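You operate a simulated robot arm through the tools that you are given. There is no shell and no other tool. Be economical: measure what you need, move in short steps, check, and stop when the job is done.

The job below is to be done with a simulated robot arm. You get a single attempt, and the scene is never put back.

TASK
Set the controls near the workbench under the window. At the end: the blue dial is turned to 2; the yellow dial is turned to 3; the tester switch is switched on; the red dial is turned to 6; whatever was shut is shut again. Leave all else as you found it, and nothing knocked over.
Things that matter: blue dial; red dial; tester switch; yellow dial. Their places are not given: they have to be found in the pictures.

The check looks at the end state, three seconds after you hand in, the way a careful person would. Anything else that was tipped, shoved, dropped, spilled or broken makes it a failure.

THE ROBOT
A 7-joint arm with a two-finger parallel gripper, fixed in place. Base frame: the origin is at the foot of the arm, x ahead of it, y to its left, z up. Lengths are in m, angles in degrees, forces in N, time in s.
With the tool pointing down near the work surface it reaches from about 0.18 to 0.72 m from the base axis. Its first joint turns from -166.0 to 166.0 degrees. Payload 1.57 kg.
Tool frame: the origin (TCP) lies between the finger pads and is the grasp point; the fingertips stand 0.03 m ahead of it; z points along the fingers, y is the line along which they close. Largest opening 0.11 m; finger width 0.024, thickness 0.012; the body of the gripper, 0.048 by 0.112 m, starts 0.078 m behind the TCP.
Orientation is that of the tool frame in the base frame, as [roll, pitch, yaw] about the fixed x, y, z axes, in that order (R = Rz(yaw) Ry(pitch) Rx(roll)). With the fingers straight down and closing along the base's y, the tool's x points along the base's -x, its y along +y and its z along -z.

THE INTERFACE
- The arm moves only by the tool move_arm. Its argument "commands" is a list of rows, each a list of 7 numbers: the shift along the base's x, y, z in m, then the turn, a rotation vector about the base's x, y, z in degrees, then the finger opening in m, from 0 to 0.11. In form: [[dx, dy, dz, ax, ay, az, claw], ...]. A call has 1 to 12 rows; each row shifts and turns the commanded pose from where the row before left it. Rows are played at 5 a second. More than 0.05 m and 8.6 degrees between two rows, or a gripper value outside its range, and nothing of the call is played. Where a pose cannot be reached the arm comes as near as it can. A force on the tool above 40 N (or 10 N above the force at the start of the call, whichever is more), or a blocked arm, ends the call early, and 0.2 s more pass. The fingers move at their own pace (about 0.045 m/s each) and stop on an object; they squeeze with about 23 N. The grip force told is the motor's: it shows also when the fingers shut on nothing. Time passes only in rows, and 0.2 s behind the last, so rows that do not move let the fingers close. The reply holds the time, the measured pose of the TCP, the force on the tool along the base axes, the opening and the grip force, in the units named above and with some noise, and new pictures: "pictures" is both (left out), scene, wrist or none.
- Cameras (640 x 400 px; columns grow to the right, rows downward): "scene" is fixed at [0.0499, 0.6492, 1.547]; the picture's right is [-0.80, -0.60, 0.00], its down [-0.27, 0.37, -0.89] and it looks along [0.53, -0.71, -0.46] (base axes); focal length 341 px, centre (320, 200). "wrist" rides on the gripper at [-0.036, 0, -0.08] in the tool frame; the picture's right is [0.00, -1.00, 0.00], its down [0.97, 0.00, -0.24] and it looks along [0.24, 0.00, 0.97] (tool axes); focal length 218 px, centre (320, 200).
- move_column(by): slides the trunk up (or, below 0, down) by that many m; the arm rides with it, the base frame stays. It gives what a move gives, with no picture.
- point_at(camera, pixels): for up to 12 pixels [column, row] of the newest picture of that camera ("zoom" is the newest enlarged one), the place [x, y, z] in the base frame of the surface seen there, good to about 0.003 m. It takes no simulated time.
- close_up(camera, box): a new picture of the part [left, top, right, bottom] of that camera's present view, enlarged. It takes no simulated time.
- finish_job(): hands the job in; it is judged then, once.

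Work in short steps. Measure before you move; look again where a grasp or a placing could have gone wrong, and mend it. You have 60 turns and 120 pictures in all, those below and enlarged ones among them. Open the gripper and draw the arm clear of the work before you hand the job in, unless the task says otherwise; then end with one line.

The tools are called as a command line: name --pt "numbers of a row" for each row, then --argument value for the rest, lists and objects as JSON in quotes. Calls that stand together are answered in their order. move_arm: Moves the arm, as the interface text tells. Its arguments: {"type":"object","properties":{"commands":{"type":"array","items":{"type":"array","items":{"type":"number"}}},"pictures":{"type":"string","enum":["both","scene","wrist","none"]}},"required":["commands"]} The other tools are called the same way: move_column (by) slides the trunk up or down; point_at (camera, pixels) gives the place of the surface under pixels of a picture; close_up (camera, box) takes an enlarged picture of a part of a camera's view; finish_job () hands the job in.

At the start:

```text
clock: 0.0
tool_pos: [0.4246, -0.2041, 1.2138]
orientation: [180.0, 0.0, -180.0]
force: [-0.4, -0.8, 0.0]
finger_gap: 0.1102
grip_force: 0.1
trunk travel left (down, up): [-0.525, 0.065]
```

scene: 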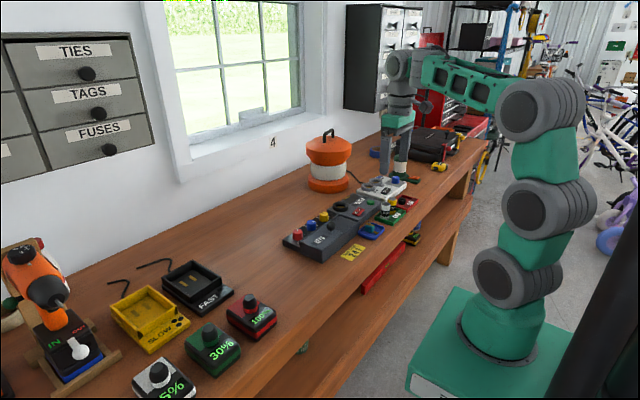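
wrist: 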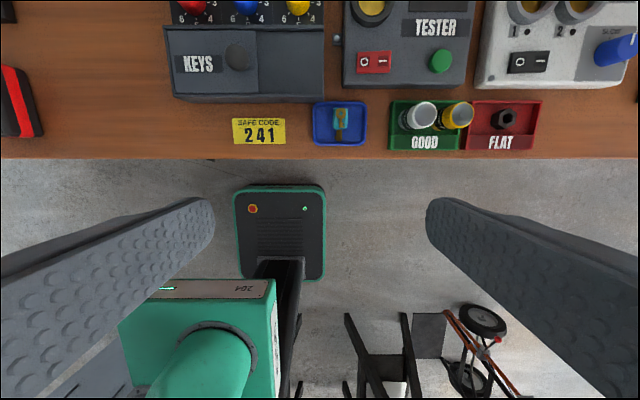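

The wrist view shows a KEYS box with red, blue and yellow dials along the top edge, and the tester with its red rocker at (374,62). I'll enlarge both views.

close_up --camera "wrist" --box '[160, 0, 480, 160]'

close_up --camera "scene" --box '[270, 160, 430, 270]'

```text
2.00 times, centred on (320, 80) of wrist
```

zoom: 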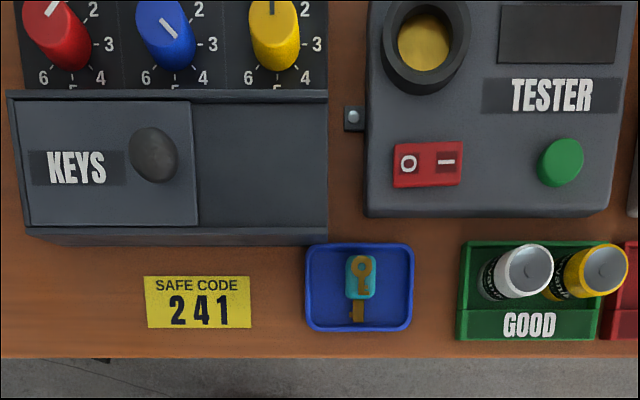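

```text
3.64 times, centred on (350, 215) of scene
```

zoom: 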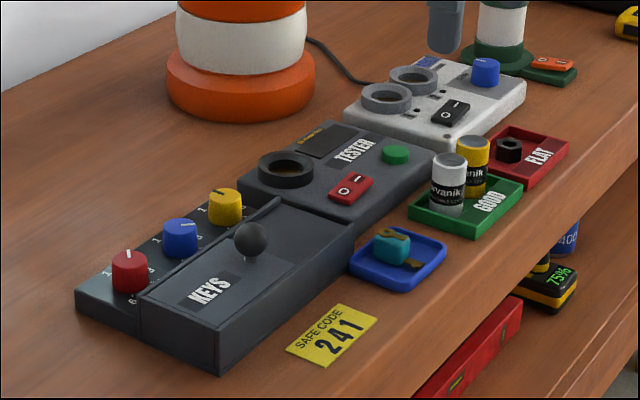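

I'll measure the dials, rocker and nearby surfaces in the wrist picture.

point_at --camera "wrist" --pixels '[[193, 8], [246, 8], [298, 8], [363, 62], [383, 62], [240, 56], [440, 61], [374, 10], [190, 20], [339, 130]]'

point_at --camera "zoom" --pixels '[[127, 256], [180, 226], [225, 195], [343, 192], [358, 181], [250, 232], [285, 170], [240, 80], [110, 300]]'

```text
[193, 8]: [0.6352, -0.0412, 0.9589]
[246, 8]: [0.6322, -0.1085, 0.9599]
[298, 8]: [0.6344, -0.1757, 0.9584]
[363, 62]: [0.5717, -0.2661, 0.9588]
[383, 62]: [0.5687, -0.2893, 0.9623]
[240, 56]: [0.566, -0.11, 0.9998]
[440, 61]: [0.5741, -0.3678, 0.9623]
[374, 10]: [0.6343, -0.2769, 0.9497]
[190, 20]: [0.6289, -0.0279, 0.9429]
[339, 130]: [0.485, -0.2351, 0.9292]
```

```text
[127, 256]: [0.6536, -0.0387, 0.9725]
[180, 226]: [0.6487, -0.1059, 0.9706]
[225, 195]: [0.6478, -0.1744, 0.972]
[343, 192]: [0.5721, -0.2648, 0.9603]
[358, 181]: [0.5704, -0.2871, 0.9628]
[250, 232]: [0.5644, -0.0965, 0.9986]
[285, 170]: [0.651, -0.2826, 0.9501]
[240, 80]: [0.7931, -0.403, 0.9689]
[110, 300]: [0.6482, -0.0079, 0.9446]
```

Dials are at x≈0.645, y≈-0.04/-0.107/-0.175, with tops at z≈0.972. I'll move above the blue dial for a good top view.

move_arm --pt "0.04 0.02 0 0 0 0 0.11" --pt "0.04 0.02 0 0 0 0 0.11" --pt "0.04 0.02 0 0 0 0 0.11" --pt "0.04 0.02 0 0 0 0 0.11" --pt "0.03 0.017 0 0 0 0 0.11" --pt "0 0 0 0 0 0 0.11" --pictures "wrist"

close_up --camera "wrist" --box '[220, 60, 440, 198]'

```text
clock: 1.4
tool_pos: [0.6151, -0.1084, 1.2117]
orientation: [179.8, 0.0, 180.0]
force: [0.3, 0.0, -0.3]
finger_gap: 0.1097
grip_force: 0.1
trunk travel left (down, up): [-0.525, 0.065]
```

wrist: 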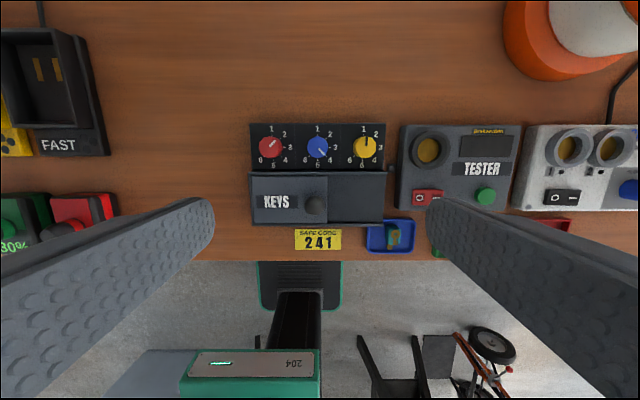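

```text
2.90 times, centred on (330, 129) of wrist
```

zoom: 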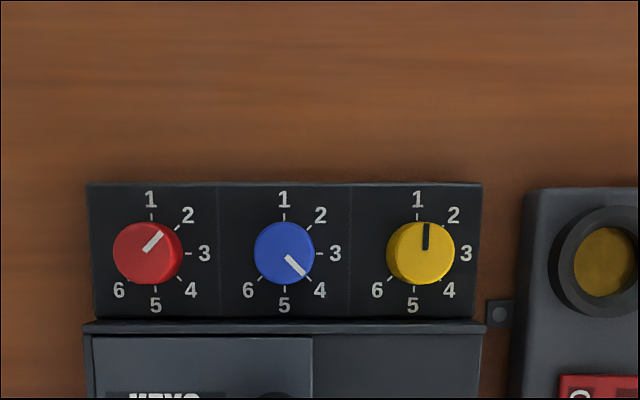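

The markers show blue at 4, red at 2 and yellow at 1, with 45° per step clockwise. I'll measure the knob centres, edges and heights in the zoom.

point_at --camera "zoom" --pixels '[[143, 249], [284, 249], [426, 249], [118, 248], [170, 248], [286, 228], [286, 271], [259, 249], [310, 249], [245, 205], [284, 328], [200, 370]]'

close_up --camera "wrist" --box '[245, 120, 341, 180]'

close_up --camera "wrist" --box '[390, 170, 470, 220]'

```text
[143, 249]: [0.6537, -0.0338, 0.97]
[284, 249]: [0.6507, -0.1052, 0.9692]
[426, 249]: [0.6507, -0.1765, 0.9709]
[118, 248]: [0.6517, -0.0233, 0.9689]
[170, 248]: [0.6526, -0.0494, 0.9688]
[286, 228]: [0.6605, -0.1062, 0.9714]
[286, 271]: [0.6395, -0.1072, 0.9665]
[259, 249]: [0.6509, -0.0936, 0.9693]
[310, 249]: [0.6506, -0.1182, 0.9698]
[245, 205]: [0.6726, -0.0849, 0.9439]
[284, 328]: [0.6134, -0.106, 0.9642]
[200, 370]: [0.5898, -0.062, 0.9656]
```

```text
6.67 times, centred on (293, 150) of wrist
```

zoom: 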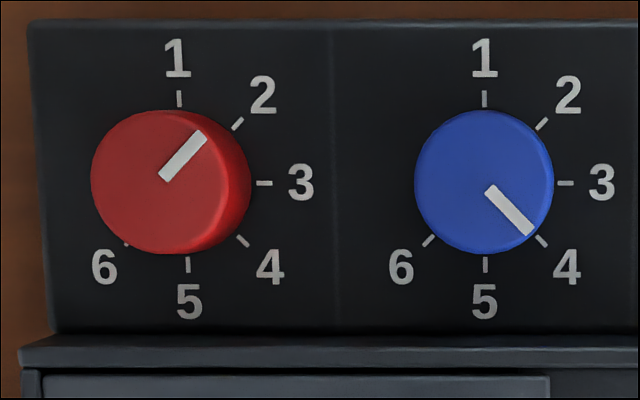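

```text
8.00 times, centred on (430, 195) of wrist
```

zoom: 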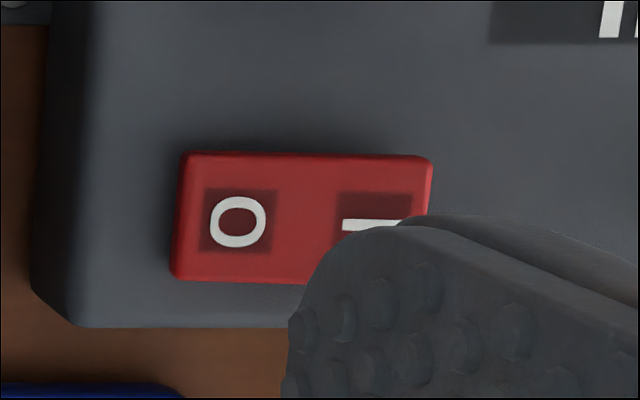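

I want to know whether the dial panel is tilted and where the tops sit, so I'll sample the panel.

close_up --camera "wrist" --box '[245, 115, 405, 215]'

point_at --camera "zoom" --pixels '[[190, 45], [190, 180], [385, 45], [385, 180], [287, 42], [260, 185], [290, 112], [290, 145], [484, 112], [484, 142], [100, 112], [100, 143]]'

```text
4.00 times, centred on (325, 165) of wrist
```

zoom: 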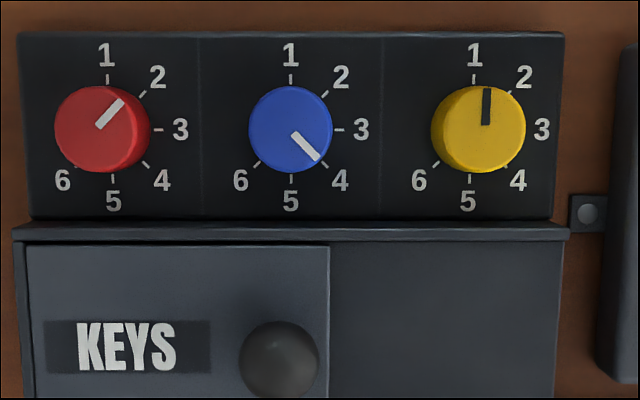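

```text
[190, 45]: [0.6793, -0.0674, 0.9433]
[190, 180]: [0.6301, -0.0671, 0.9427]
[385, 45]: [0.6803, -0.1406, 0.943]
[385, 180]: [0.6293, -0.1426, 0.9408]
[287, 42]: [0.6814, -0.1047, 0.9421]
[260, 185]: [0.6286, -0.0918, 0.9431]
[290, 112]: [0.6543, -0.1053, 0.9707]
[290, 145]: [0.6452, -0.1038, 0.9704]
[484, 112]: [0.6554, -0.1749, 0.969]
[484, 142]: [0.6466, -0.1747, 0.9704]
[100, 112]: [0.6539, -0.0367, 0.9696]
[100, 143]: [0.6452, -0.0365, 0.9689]
```

The panel is flat at z≈0.9425, with knob tops at 0.970 and about 26 mm across. The blue centre is near (0.650, -0.1055). I'll descend above blue, yawed -45° with a 45 mm gap.

move_arm --pt "0.006 0 -0.03 0 0 -7.5 0.045" --pt "0.006 0 -0.03 0 0 -7.5 0.045" --pt "0.006 0.001 -0.03 0 0 -7.5 0.045" --pt "0.006 0.001 -0.03 0 0 -7.5 0.045" --pt "0.006 0.001 -0.03 0 0 -7.5 0.045" --pt "0.005 0 -0.03 0 0 -7.5 0.045" --pt "0 0 0 0 0 0 0.045"

```text
clock: 3.0
tool_pos: [0.6523, -0.1049, 1.0331]
orientation: [180.0, 0.0, 135.0]
force: [0.1, -0.6, 1.0]
finger_gap: 0.0447
grip_force: 0.1
trunk travel left (down, up): [-0.525, 0.065]
```

scene: 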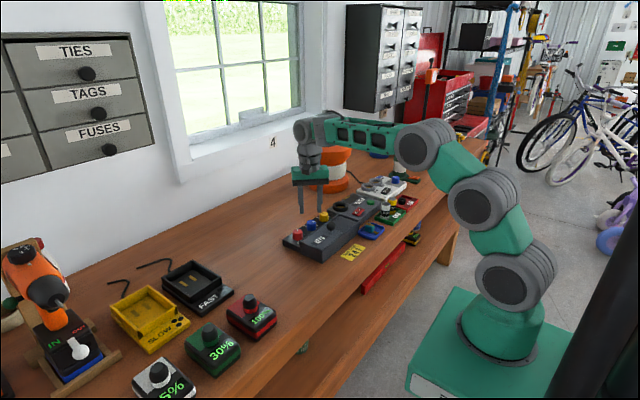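
wrist: 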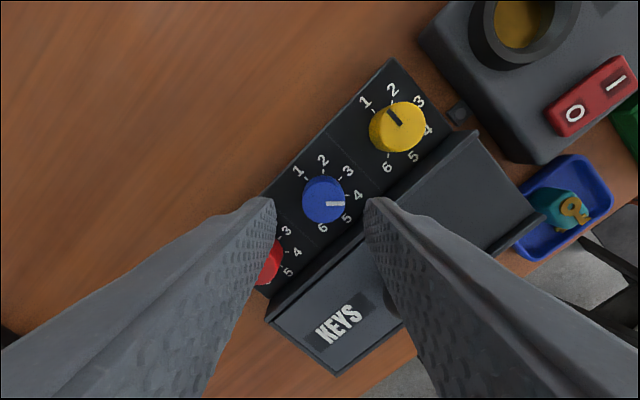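

Blue sits between the fingers, about 2 mm to the right in the picture. I'll correct for that, go down to z≈0.978 and close.

move_arm --pt "-0.0015 -0.001 -0.02 0 0 0 0.045" --pt "0 0 -0.02 0 0 0 0.045" --pt "0 0 -0.015 0 0 0 0.045" --pt "0 0 0 0 0 0 0.045" --pt "0 0 0 0 0 0 0.02" --pt "0 0 0 0 0 0 0.02" --pt "0 0 0 0 0 0 0.02"

```text
clock: 4.6
tool_pos: [0.6496, -0.1037, 0.98]
orientation: [-179.9, 0.1, 135.0]
force: [-3.0, -1.1, -1.5]
finger_gap: 0.0312
grip_force: 33.0
trunk travel left (down, up): [-0.525, 0.065]
```

scene: 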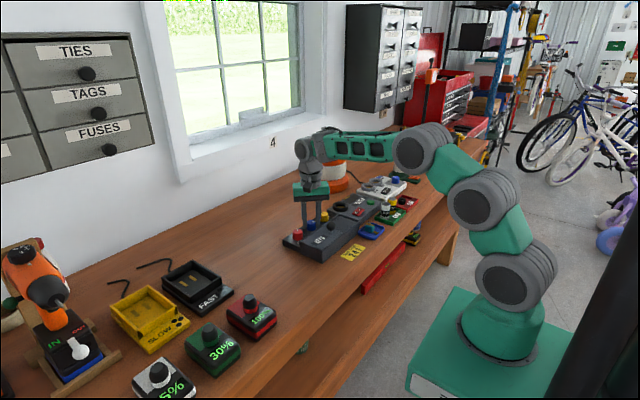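
wrist: 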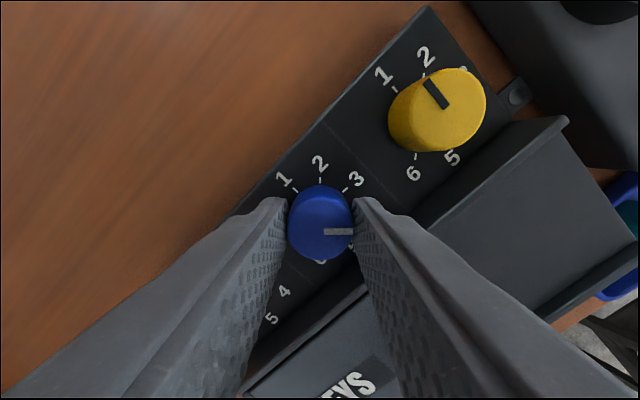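

The fingers hold the knob at a 31 mm gap and the side force is low. I'll turn it +90° (counter-clockwise, 4→2).

move_arm --pt "0 0 0 0 0 7.5 0.02" --pt "0 0 0 0 0 7.5 0.02" --pt "0 0 0 0 0 7.5 0.02" --pt "0 0 0 0 0 7.5 0.02" --pt "0 0 0 0 0 7.5 0.02" --pt "0 0 0 0 0 7.5 0.02" --pt "0 0 0 0 0 7.5 0.02" --pt "0 0 0 0 0 7.5 0.02" --pt "0 0 0 0 0 7.5 0.02" --pt "0 0 0 0 0 7.5 0.02" --pt "0 0 0 0 0 7.5 0.02" --pt "0 0 0 0 0 7.5 0.02" --pictures "wrist"

```text
clock: 7.2
tool_pos: [0.6493, -0.1045, 0.98]
orientation: [-179.9, 0.2, -134.8]
force: [6.4, 10.9, 13.9]
finger_gap: 0.0313
grip_force: 40.1
trunk travel left (down, up): [-0.525, 0.065]
```

wrist: 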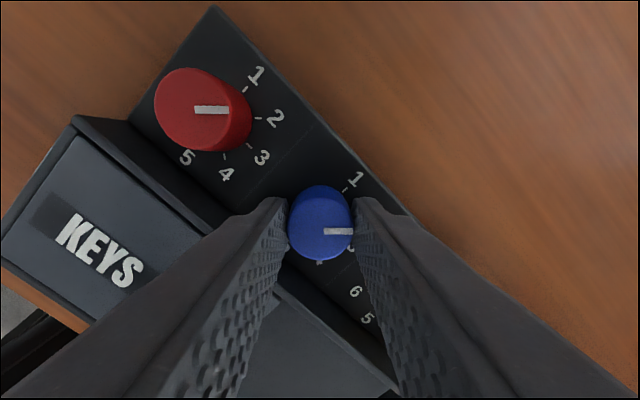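

Blue's marker now points at 2. I'll open, lift, and shift 70 mm to yellow, keeping the +45° yaw as the start for a clockwise turn.

move_arm --pt "0 0 0 0 0 0 0.045" --pt "0 0 0 0 0 0 0.045" --pt "0 0 0.025 0 0 0 0.045" --pt "0 0 0.03 0 0 0 0.045" --pt "0 -0.035 0 0 0 0 0.045" --pt "0 -0.035 0 0 0 0 0.045" --pt "0 0 0 0 0 0 0.045" --pictures "wrist"

```text
clock: 8.8
tool_pos: [0.6465, -0.1755, 1.0317]
orientation: [-180.0, -0.1, -135.0]
force: [-0.3, -0.4, 0.2]
finger_gap: 0.0452
grip_force: 0.2
trunk travel left (down, up): [-0.525, 0.065]
```

wrist: 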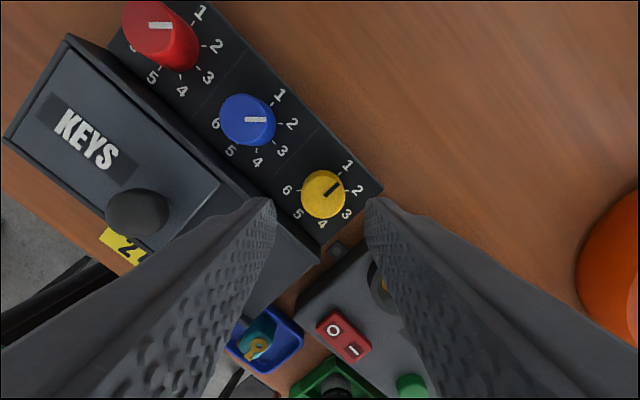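

Blue reads 2. Yellow is at (323,194), slightly off, so I'll correct by (+4, +1) mm, descend and close.

move_arm --pt "0.004 0.001 0 0 0 0 0.045" --pt "0 0 -0.02 0 0 0 0.045" --pt "0 0 -0.02 0 0 0 0.045" --pt "0 0 -0.013 0 0 0 0.045" --pt "0 0 0 0 0 0 0.045" --pt "0 0 0 0 0 0 0.02" --pt "0 0 0 0 0 0 0.02" --pt "0 0 0 0 0 0 0.02" --pictures "wrist"

```text
clock: 10.6
tool_pos: [0.6506, -0.1746, 0.9803]
orientation: [179.9, 0.0, -135.1]
force: [-4.0, 4.6, -0.5]
finger_gap: 0.0311
grip_force: 33.5
trunk travel left (down, up): [-0.525, 0.065]
```

wrist: 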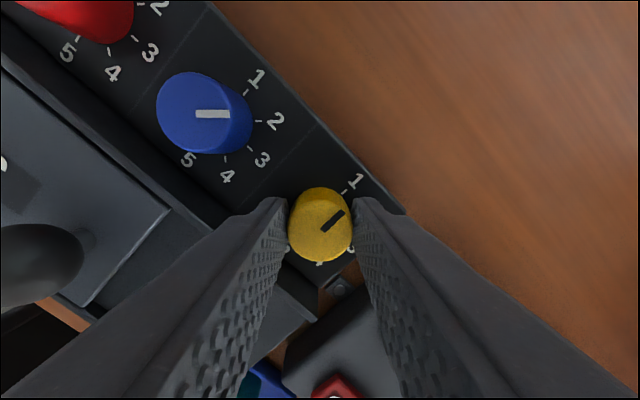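

Yellow is gripped. I'll turn it 90° clockwise (1→3).

move_arm --pt "0 0 0 0 0 -7.5 0.02" --pt "0 0 0 0 0 -7.5 0.02" --pt "0 0 0 0 0 -7.5 0.02" --pt "0 0 0 0 0 -7.5 0.02" --pt "0 0 0 0 0 -7.5 0.02" --pt "0 0 0 0 0 -7.5 0.02" --pt "0 0 0 0 0 -7.5 0.02" --pt "0 0 0 0 0 -7.5 0.02" --pt "0 0 0 0 0 -7.5 0.02" --pt "0 0 0 0 0 -7.5 0.02" --pt "0 0 0 0 0 -7.5 0.02" --pt "0 0 0 0 0 -7.5 0.02" --pictures "wrist"

```text
clock: 13.2
tool_pos: [0.6504, -0.1759, 0.9811]
orientation: [179.9, -0.1, 134.7]
force: [-29.6, -17.4, -8.1]
finger_gap: 0.0314
grip_force: 40.1
trunk travel left (down, up): [-0.525, 0.065]
```

wrist: 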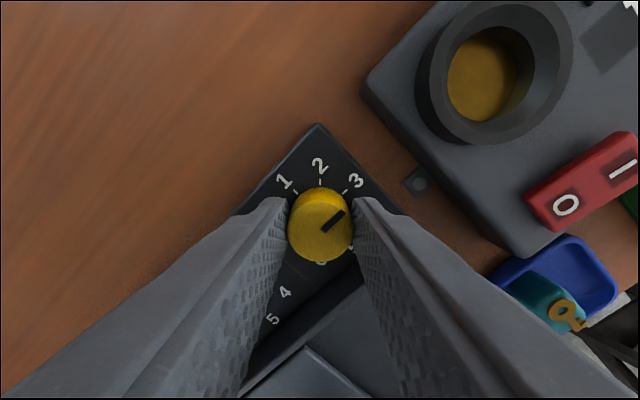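

Yellow's marker points at 3. I'll release, lift, move 140 mm to red and yaw back to +45°.

move_arm --pt "0 0 0 0 0 0 0.045" --pt "0 0 0 0 0 0 0.045" --pt "0 0 0.025 0 0 0 0.045" --pt "0 0 0.03 0 0 0 0.045" --pt "0 0.02 0 0 0 8.5 0.045" --pt "0 0.02 0 0 0 8.5 0.045" --pt "0 0.02 0 0 0 8.5 0.045" --pt "0 0.02 0 0 0 8.5 0.045" --pt "0 0.02 0 0 0 8.5 0.045" --pt "0 0.02 0 0 0 8.5 0.045" --pt "0 0.02 0 0 0 8.5 0.045" --pt "0 0 0 0 0 8.5 0.045" --pictures "none"

move_arm --pt "0 0 0 0 0 8 0.045" --pt "0 0 0 0 0 7 0.045" --pt "0 0 0 0 0 7 0.045" --pt "0 0 0 0 0 0 0.045" --pictures "wrist"

```text
clock: 15.8
tool_pos: [0.6549, -0.0324, 1.0356]
orientation: [180.0, 0.0, -156.7]
force: [0.2, 0.0, 0.4]
finger_gap: 0.0449
grip_force: 0.0
trunk travel left (down, up): [-0.525, 0.065]
```

```text
clock: 16.8
tool_pos: [0.6548, -0.0339, 1.0356]
orientation: [-180.0, -0.1, -134.9]
force: [0.0, 0.3, 0.7]
finger_gap: 0.045
grip_force: 0.1
trunk travel left (down, up): [-0.525, 0.065]
```

wrist: 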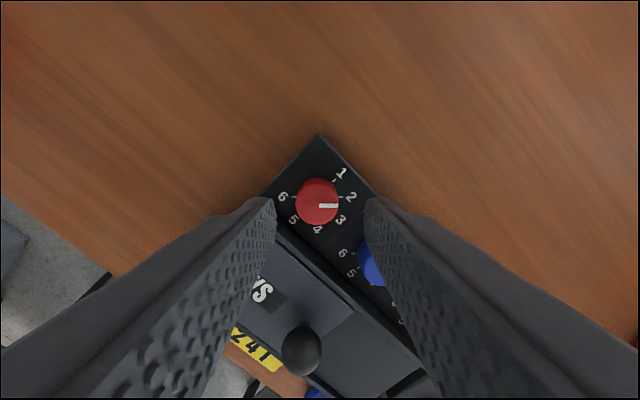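

Red is nearly centred, with the TCP reading 0.655 against a knob x of about 0.651. I'll correct by (-3, -1) mm, descend and close.

move_arm --pt "-0.003 -0.001 0 0 0 0 0.045" --pt "0 0 -0.02 0 0 0 0.045" --pt "0 0 -0.02 0 0 0 0.045" --pt "0 0 -0.016 0 0 0 0.045" --pt "0 0 0 0 0 0 0.045" --pt "0 0 0 0 0 0 0.02" --pt "0 0 0 0 0 0 0.02" --pt "0 0 0 0 0 0 0.02" --pictures "wrist"

```text
clock: 18.6
tool_pos: [0.6514, -0.0336, 0.9796]
orientation: [180.0, -0.1, -135.0]
force: [-7.1, 4.9, -0.4]
finger_gap: 0.0313
grip_force: 32.9
trunk travel left (down, up): [-0.525, 0.065]
```

wrist: 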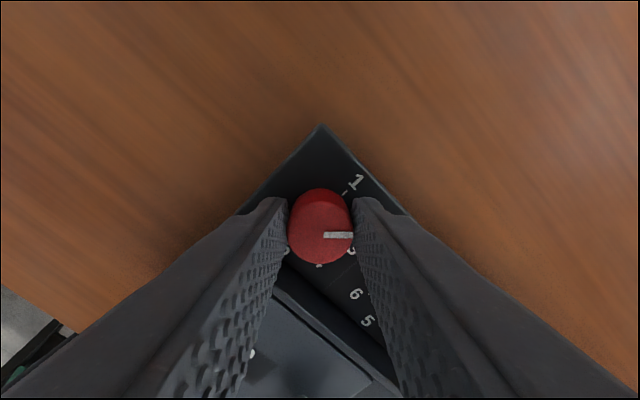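

Red is gripped. I'll turn it 90° clockwise (2→4).

move_arm --pt "0 0 0 0 0 -7.5 0.02" --pt "0 0 0 0 0 -7.5 0.02" --pt "0 0 0 0 0 -7.5 0.02" --pt "0 0 0 0 0 -7.5 0.02" --pt "0 0 0 0 0 -7.5 0.02" --pt "0 0 0 0 0 -7.5 0.02" --pt "0 0 0 0 0 -7.5 0.02" --pt "0 0 0 0 0 -7.5 0.02" --pt "0 0 0 0 0 -7.5 0.02" --pt "0 0 0 0 0 -7.5 0.02" --pt "0 0 0 0 0 -7.5 0.02" --pt "0 0 0 0 0 -7.5 0.02" --pictures "wrist"

```text
clock: 21.2
tool_pos: [0.6499, -0.0363, 0.9804]
orientation: [180.0, 0.0, 134.7]
force: [-0.6, -3.4, 1.8]
finger_gap: 0.031
grip_force: 39.5
trunk travel left (down, up): [-0.525, 0.065]
```

wrist: 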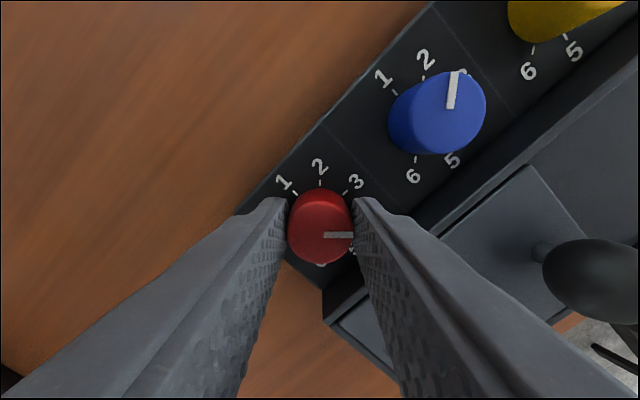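

Red reads 4. I'll release, lift, and re-yaw +90° for a second clockwise turn.

move_arm --pt "0 0 0 0 0 0 0.045" --pt "0 0 0 0 0 0 0.045" --pt "0 0 0.025 0 0 0 0.045" --pt "0 0 0.03 0 0 0 0.045" --pt "0 0 0 0 0 8.5 0.045" --pt "0 0 0 0 0 8.5 0.045" --pt "0 0 0 0 0 8.5 0.045" --pt "0 0 0 0 0 8.5 0.045" --pt "0 0 0 0 0 8.5 0.045" --pt "0 0 0 0 0 8.5 0.045" --pt "0 0 0 0 0 8.5 0.045" --pt "0 0 0 0 0 8.5 0.045" --pictures "none"

move_arm --pt "0 0 0 0 0 8 0.045" --pt "0 0 0 0 0 7 0.045" --pt "0 0 0 0 0 7 0.045" --pt "0 0 0 0 0 0 0.045" --pictures "wrist"

```text
clock: 23.8
tool_pos: [0.6509, -0.0351, 1.0333]
orientation: [180.0, 0.1, -157.0]
force: [-0.4, 0.3, -0.3]
finger_gap: 0.0452
grip_force: 0.0
trunk travel left (down, up): [-0.525, 0.065]
```

```text
clock: 24.8
tool_pos: [0.6509, -0.0354, 1.0348]
orientation: [-179.9, -0.1, -135.0]
force: [-0.4, -0.5, -0.7]
finger_gap: 0.045
grip_force: 0.1
trunk travel left (down, up): [-0.525, 0.065]
```

wrist: 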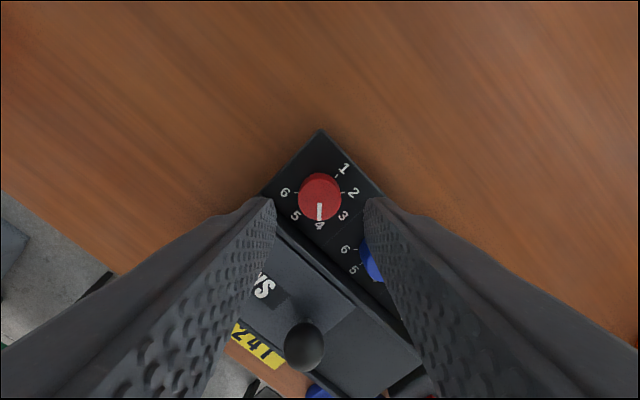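

Red is at 4 and centred. I'll go down and grip again.

move_arm --pt "0 0 -0.02 0 0 0 0.045" --pt "0 0 -0.02 0 0 0 0.045" --pt "0 0 -0.015 0 0 0 0.045" --pt "0 0 0 0 0 0 0.045" --pt "0 0 0 0 0 0 0.02" --pt "0 0 0 0 0 0 0.02" --pt "0 0 0 0 0 0 0.02" --pictures "none"

move_arm --pt "0 0 0 0 0 -7.5 0.02" --pt "0 0 0 0 0 -7.5 0.02" --pt "0 0 0 0 0 -7.5 0.02" --pt "0 0 0 0 0 -7.5 0.02" --pt "0 0 0 0 0 -7.5 0.02" --pt "0 0 0 0 0 -7.5 0.02" --pt "0 0 0 0 0 -7.5 0.02" --pt "0 0 0 0 0 -7.5 0.02" --pt "0 0 0 0 0 -7.5 0.02" --pt "0 0 0 0 0 -7.5 0.02" --pt "0 0 0 0 0 -7.5 0.02" --pt "0 0 0 0 0 -7.5 0.02" --pictures "wrist"

```text
clock: 26.4
tool_pos: [0.649, -0.0355, 0.9782]
orientation: [179.8, 0.0, -134.9]
force: [-5.6, 3.8, -0.4]
finger_gap: 0.0312
grip_force: 33.1
trunk travel left (down, up): [-0.525, 0.065]
```

```text
clock: 29.0
tool_pos: [0.6492, -0.0356, 0.9768]
orientation: [-179.8, -0.2, 135.0]
force: [-9.6, 6.3, -15.7]
finger_gap: 0.031
grip_force: 40.4
trunk travel left (down, up): [-0.525, 0.065]
```

wrist: 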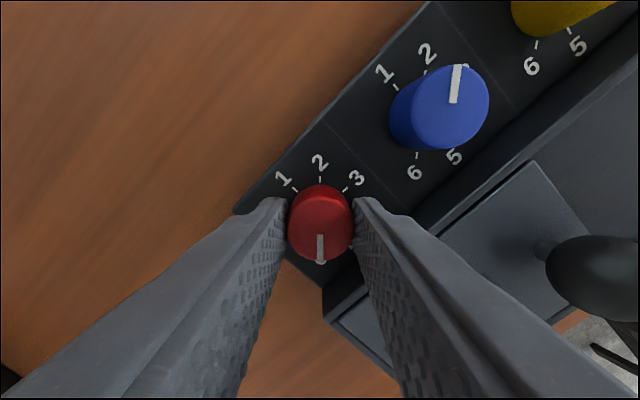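

Red reads 6. I'll release, lift well clear, yaw back to straight and head towards the tester with the fingers closing.

move_arm --pt "0 0 0 0 0 0 0.045" --pt "0 0 0 0 0 0 0.045" --pt "0 0 0.025 0 0 0 0.045" --pt "0 0 0.045 0 0 0 0.045" --pt "0 0 0.045 0 0 0 0.045" --pt "-0.01 -0.04 0 0 0 7.5 0.02" --pt "-0.01 -0.04 0 0 0 7.5 0" --pt "-0.01 -0.04 0 0 0 7.5 0" --pt "-0.01 -0.04 0 0 0 7.5 0" --pt "-0.01 -0.04 0 0 0 7.5 0" --pt "-0.01 -0.03 0 0 0 7.5 0" --pt "0 0 0 0 0 0 0"

close_up --camera "wrist" --box '[80, 60, 400, 260]'

close_up --camera "scene" --box '[320, 180, 416, 240]'

```text
clock: 31.6
tool_pos: [0.5906, -0.2661, 1.0929]
orientation: [180.0, 0.0, -179.9]
force: [0.3, 0.6, -0.3]
finger_gap: 0.0
grip_force: 21.1
trunk travel left (down, up): [-0.525, 0.065]
```

scene: 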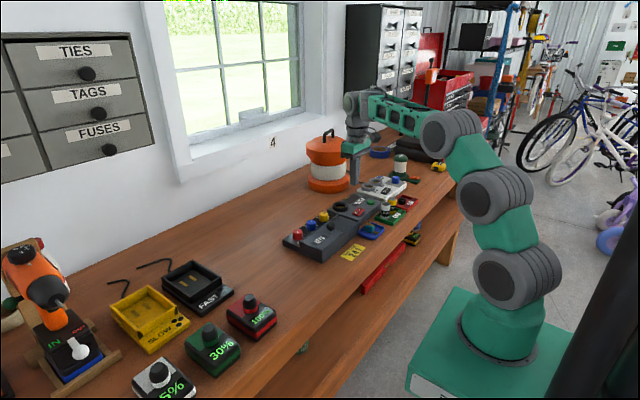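
wrist: 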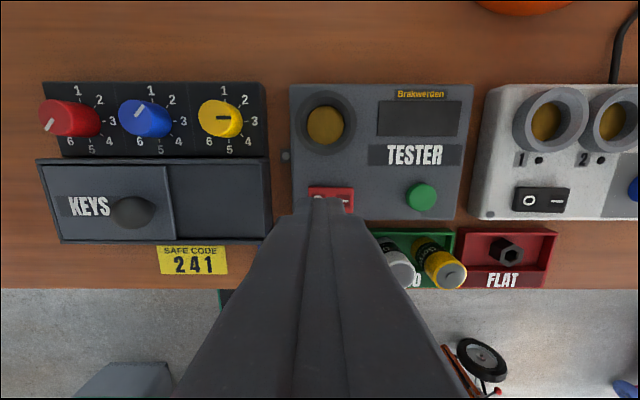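

```text
2.00 times, centred on (240, 160) of wrist
```

zoom: 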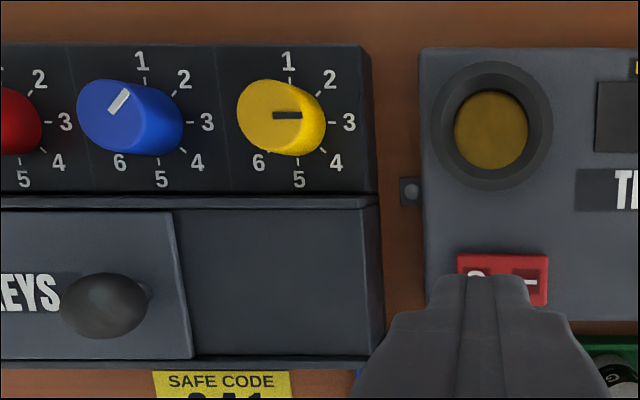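

```text
6.67 times, centred on (368, 210) of scene
```

zoom: 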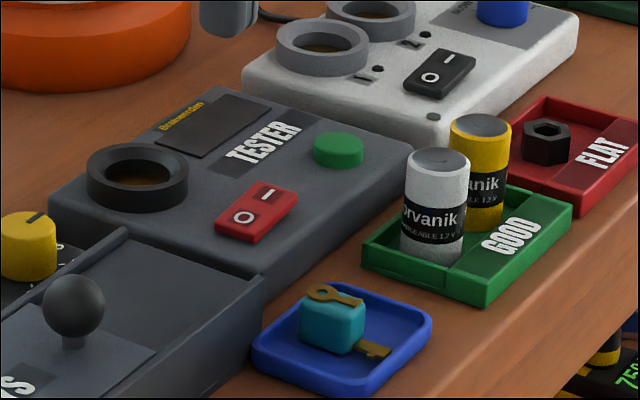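

The dials read red 6, blue 2 and yellow 3. I'll measure the rocker precisely in the scene zoom.

point_at --camera "zoom" --pixels '[[242, 217], [270, 194], [282, 188], [290, 190], [228, 224], [220, 222], [256, 206], [250, 180], [310, 215], [434, 158], [338, 140]]'

```text
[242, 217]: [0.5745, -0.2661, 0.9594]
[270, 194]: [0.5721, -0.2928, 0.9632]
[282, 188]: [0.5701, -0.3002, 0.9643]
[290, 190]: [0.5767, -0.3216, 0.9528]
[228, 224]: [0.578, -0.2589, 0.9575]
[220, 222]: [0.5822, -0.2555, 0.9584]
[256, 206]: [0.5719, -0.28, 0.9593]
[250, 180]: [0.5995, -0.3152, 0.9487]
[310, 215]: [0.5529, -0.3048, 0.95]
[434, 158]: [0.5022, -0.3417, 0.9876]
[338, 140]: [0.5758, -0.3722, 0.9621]
```

The rocker spans y≈-0.257 to -0.302 at x≈0.572, with the I end raised at z≈0.964. I'll position the closed fingertips above the I end.

move_arm --pt "-0.009 -0.015 0 0 0 0 0" --pt "-0.0095 -0.015 0 0 0 0 0" --pt "0 0 -0.03 0 0 0 0" --pt "0 0 -0.03 0 0 0 0" --pt "0 0 -0.02 0 0 0 0" --pt "0 0 0 0 0 0 0"

close_up --camera "scene" --box '[320, 180, 416, 240]'

```text
clock: 33.0
tool_pos: [0.5732, -0.2953, 1.0131]
orientation: [179.9, 0.0, 180.0]
force: [0.1, 0.0, 0.6]
finger_gap: 0.0002
grip_force: 21.3
trunk travel left (down, up): [-0.525, 0.065]
```

scene: 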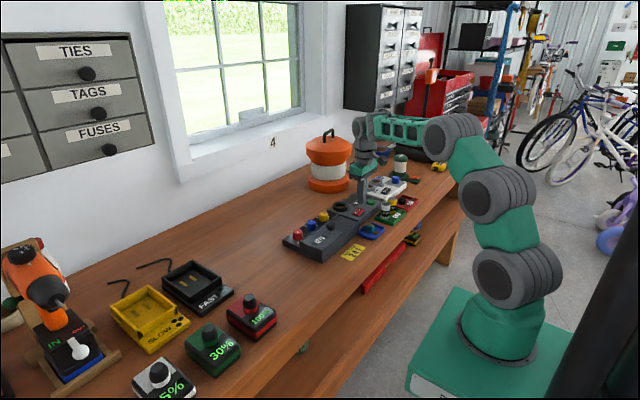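
wrist: 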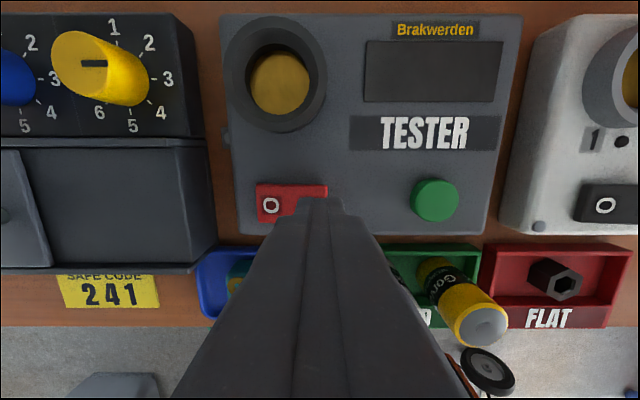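

```text
6.67 times, centred on (368, 210) of scene
```

zoom: 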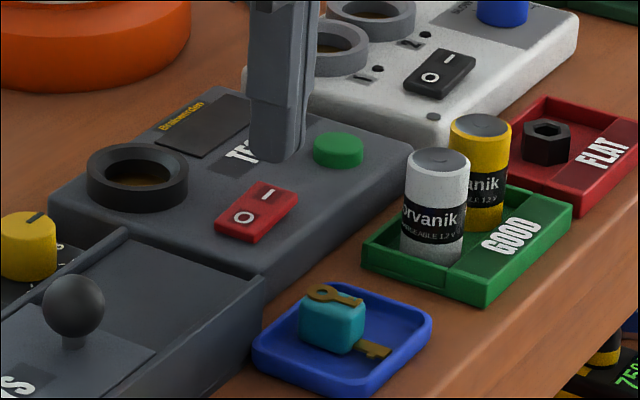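

The fingertips are over the I end, with tips at z≈0.983. I'll press down in small steps, with the force limit as the guard.

move_arm --pt "0 0 -0.008 0 0 0 0" --pt "0 0 -0.007 0 0 0 0" --pt "0 0 -0.003 0 0 0 0" --pt "0 0 -0.003 0 0 0 0" --pt "0 0 -0.003 0 0 0 0" --pt "0 0 -0.002 0 0 0 0" --pt "0 0 0 0 0 0 0"

close_up --camera "scene" --box '[320, 180, 416, 240]'

```text
clock: 34.6
tool_pos: [0.5722, -0.2958, 0.9892]
orientation: [-179.9, 0.2, -179.9]
force: [-1.2, -1.0, 12.2]
finger_gap: 0.0001
grip_force: 20.5
trunk travel left (down, up): [-0.525, 0.065]
```

scene: 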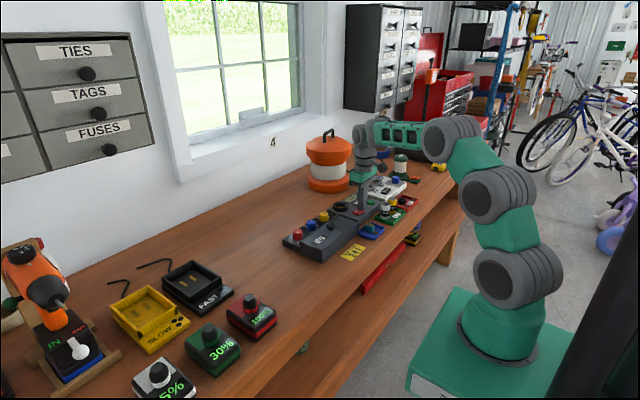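
wrist: 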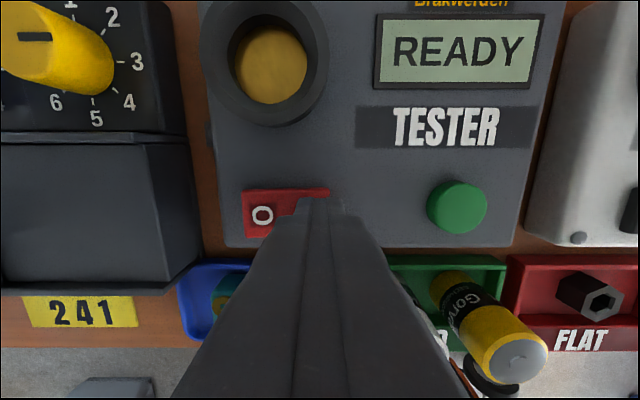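

```text
6.67 times, centred on (368, 210) of scene
```

zoom: 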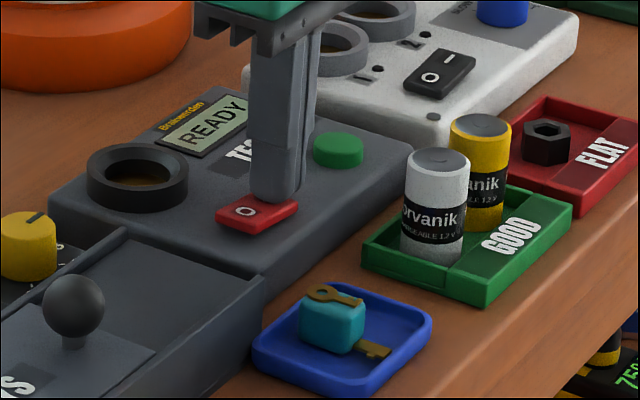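

The display reads READY, so the tester is on. I'll lift straight up, open the gripper, back away to near the start pose and verify.

move_arm --pt "0 0 0.03 0 0 0 0" --pt "0 0 0.05 0 0 0 0" --pt "0 0 0.05 0 0 0 0.03" --pt "0 0.01 0.05 0 0 0 0.06" --pt "-0.02 0.02 0.04 0 0 0 0.08" --pt "0 0.03 0 0 0 0 0.08" --pt "0 0.02 0 0 0 0 0.08" --pt "0 0.02 0 0 0 0 0.08" --pt "0 0 0 0 0 0 0.08"

close_up --camera "wrist" --box '[220, 40, 540, 240]'

close_up --camera "scene" --box '[270, 160, 430, 270]'

```text
refused: row 4 steps farther than a row can; nothing moved
```

```text
2.00 times, centred on (380, 140) of wrist
```

zoom: 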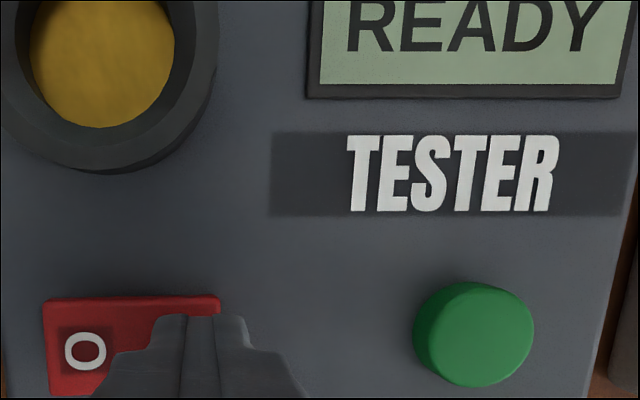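

```text
3.64 times, centred on (350, 215) of scene
```

zoom: 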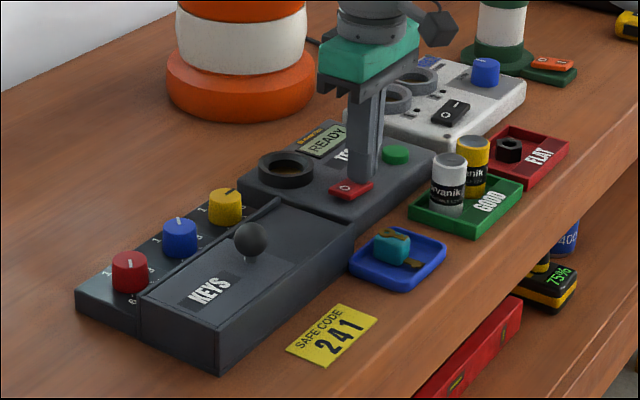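

That call was refused because one row stepped too far. I'll repeat the retreat with smaller rows.

move_arm --pt "0 0 0.03 0 0 0 0" --pt "0 0 0.045 0 0 0 0" --pt "0 0 0.045 0 0 0 0.03" --pt "0 0.01 0.045 0 0 0 0.06" --pt "-0.015 0.02 0.03 0 0 0 0.08" --pt "0 0.03 0 0 0 0 0.11" --pt "0 0.03 0 0 0 0 0.11" --pt "0 0.02 0 0 0 0 0.11" --pt "0 0 0 0 0 0 0.11"

close_up --camera "wrist" --box '[200, 60, 520, 260]'

close_up --camera "scene" --box '[270, 160, 430, 270]'

```text
clock: 36.6
tool_pos: [0.555, -0.1869, 1.1803]
orientation: [-180.0, 0.1, -180.0]
force: [-0.7, 0.0, -0.7]
finger_gap: 0.1102
grip_force: 0.1
trunk travel left (down, up): [-0.525, 0.065]
```

scene: 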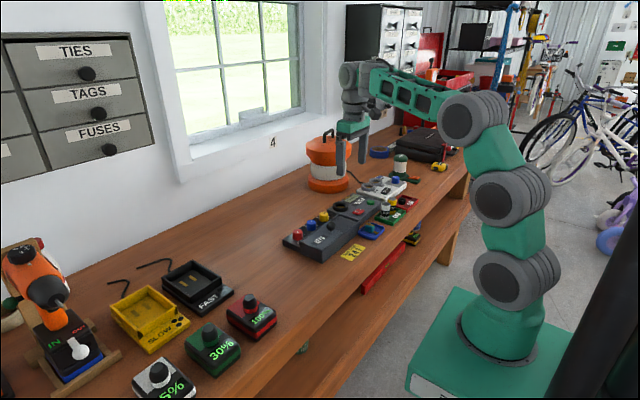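
wrist: 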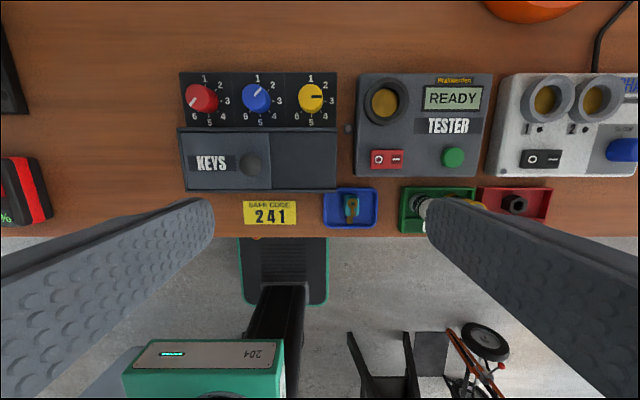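

```text
2.00 times, centred on (360, 160) of wrist
```

zoom: 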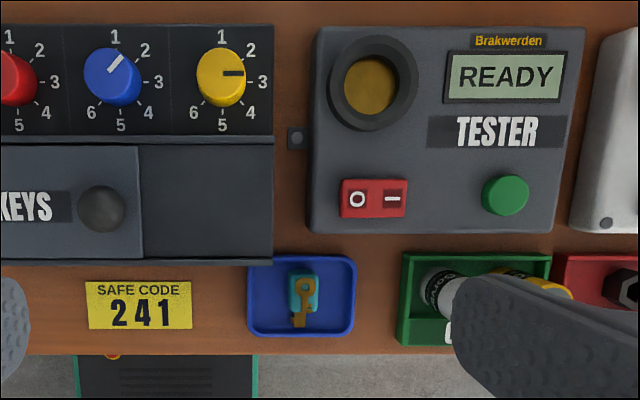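

```text
3.64 times, centred on (350, 215) of scene
```

zoom: 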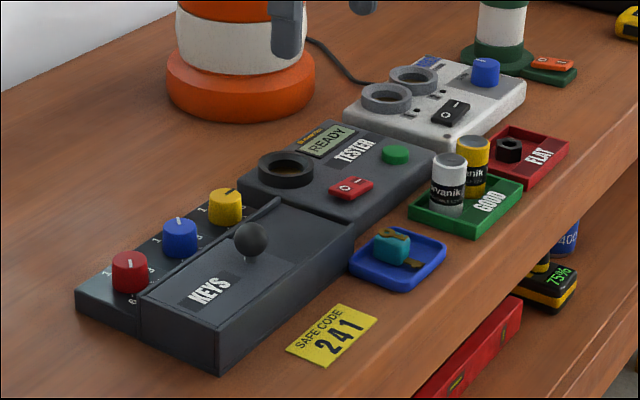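

All settings are verified: red 6, blue 2, yellow 3, tester READY. Nothing else has moved and the arm is clear, so I'm handing in.

finish_job

```text
The job is handed in.
```

The job is handed in: blue dial at 2, yellow at 3, red at 6, and the tester switch on (its display reads READY). I didn't need to open anything, and the last pictures show nothing else moved or knocked over.
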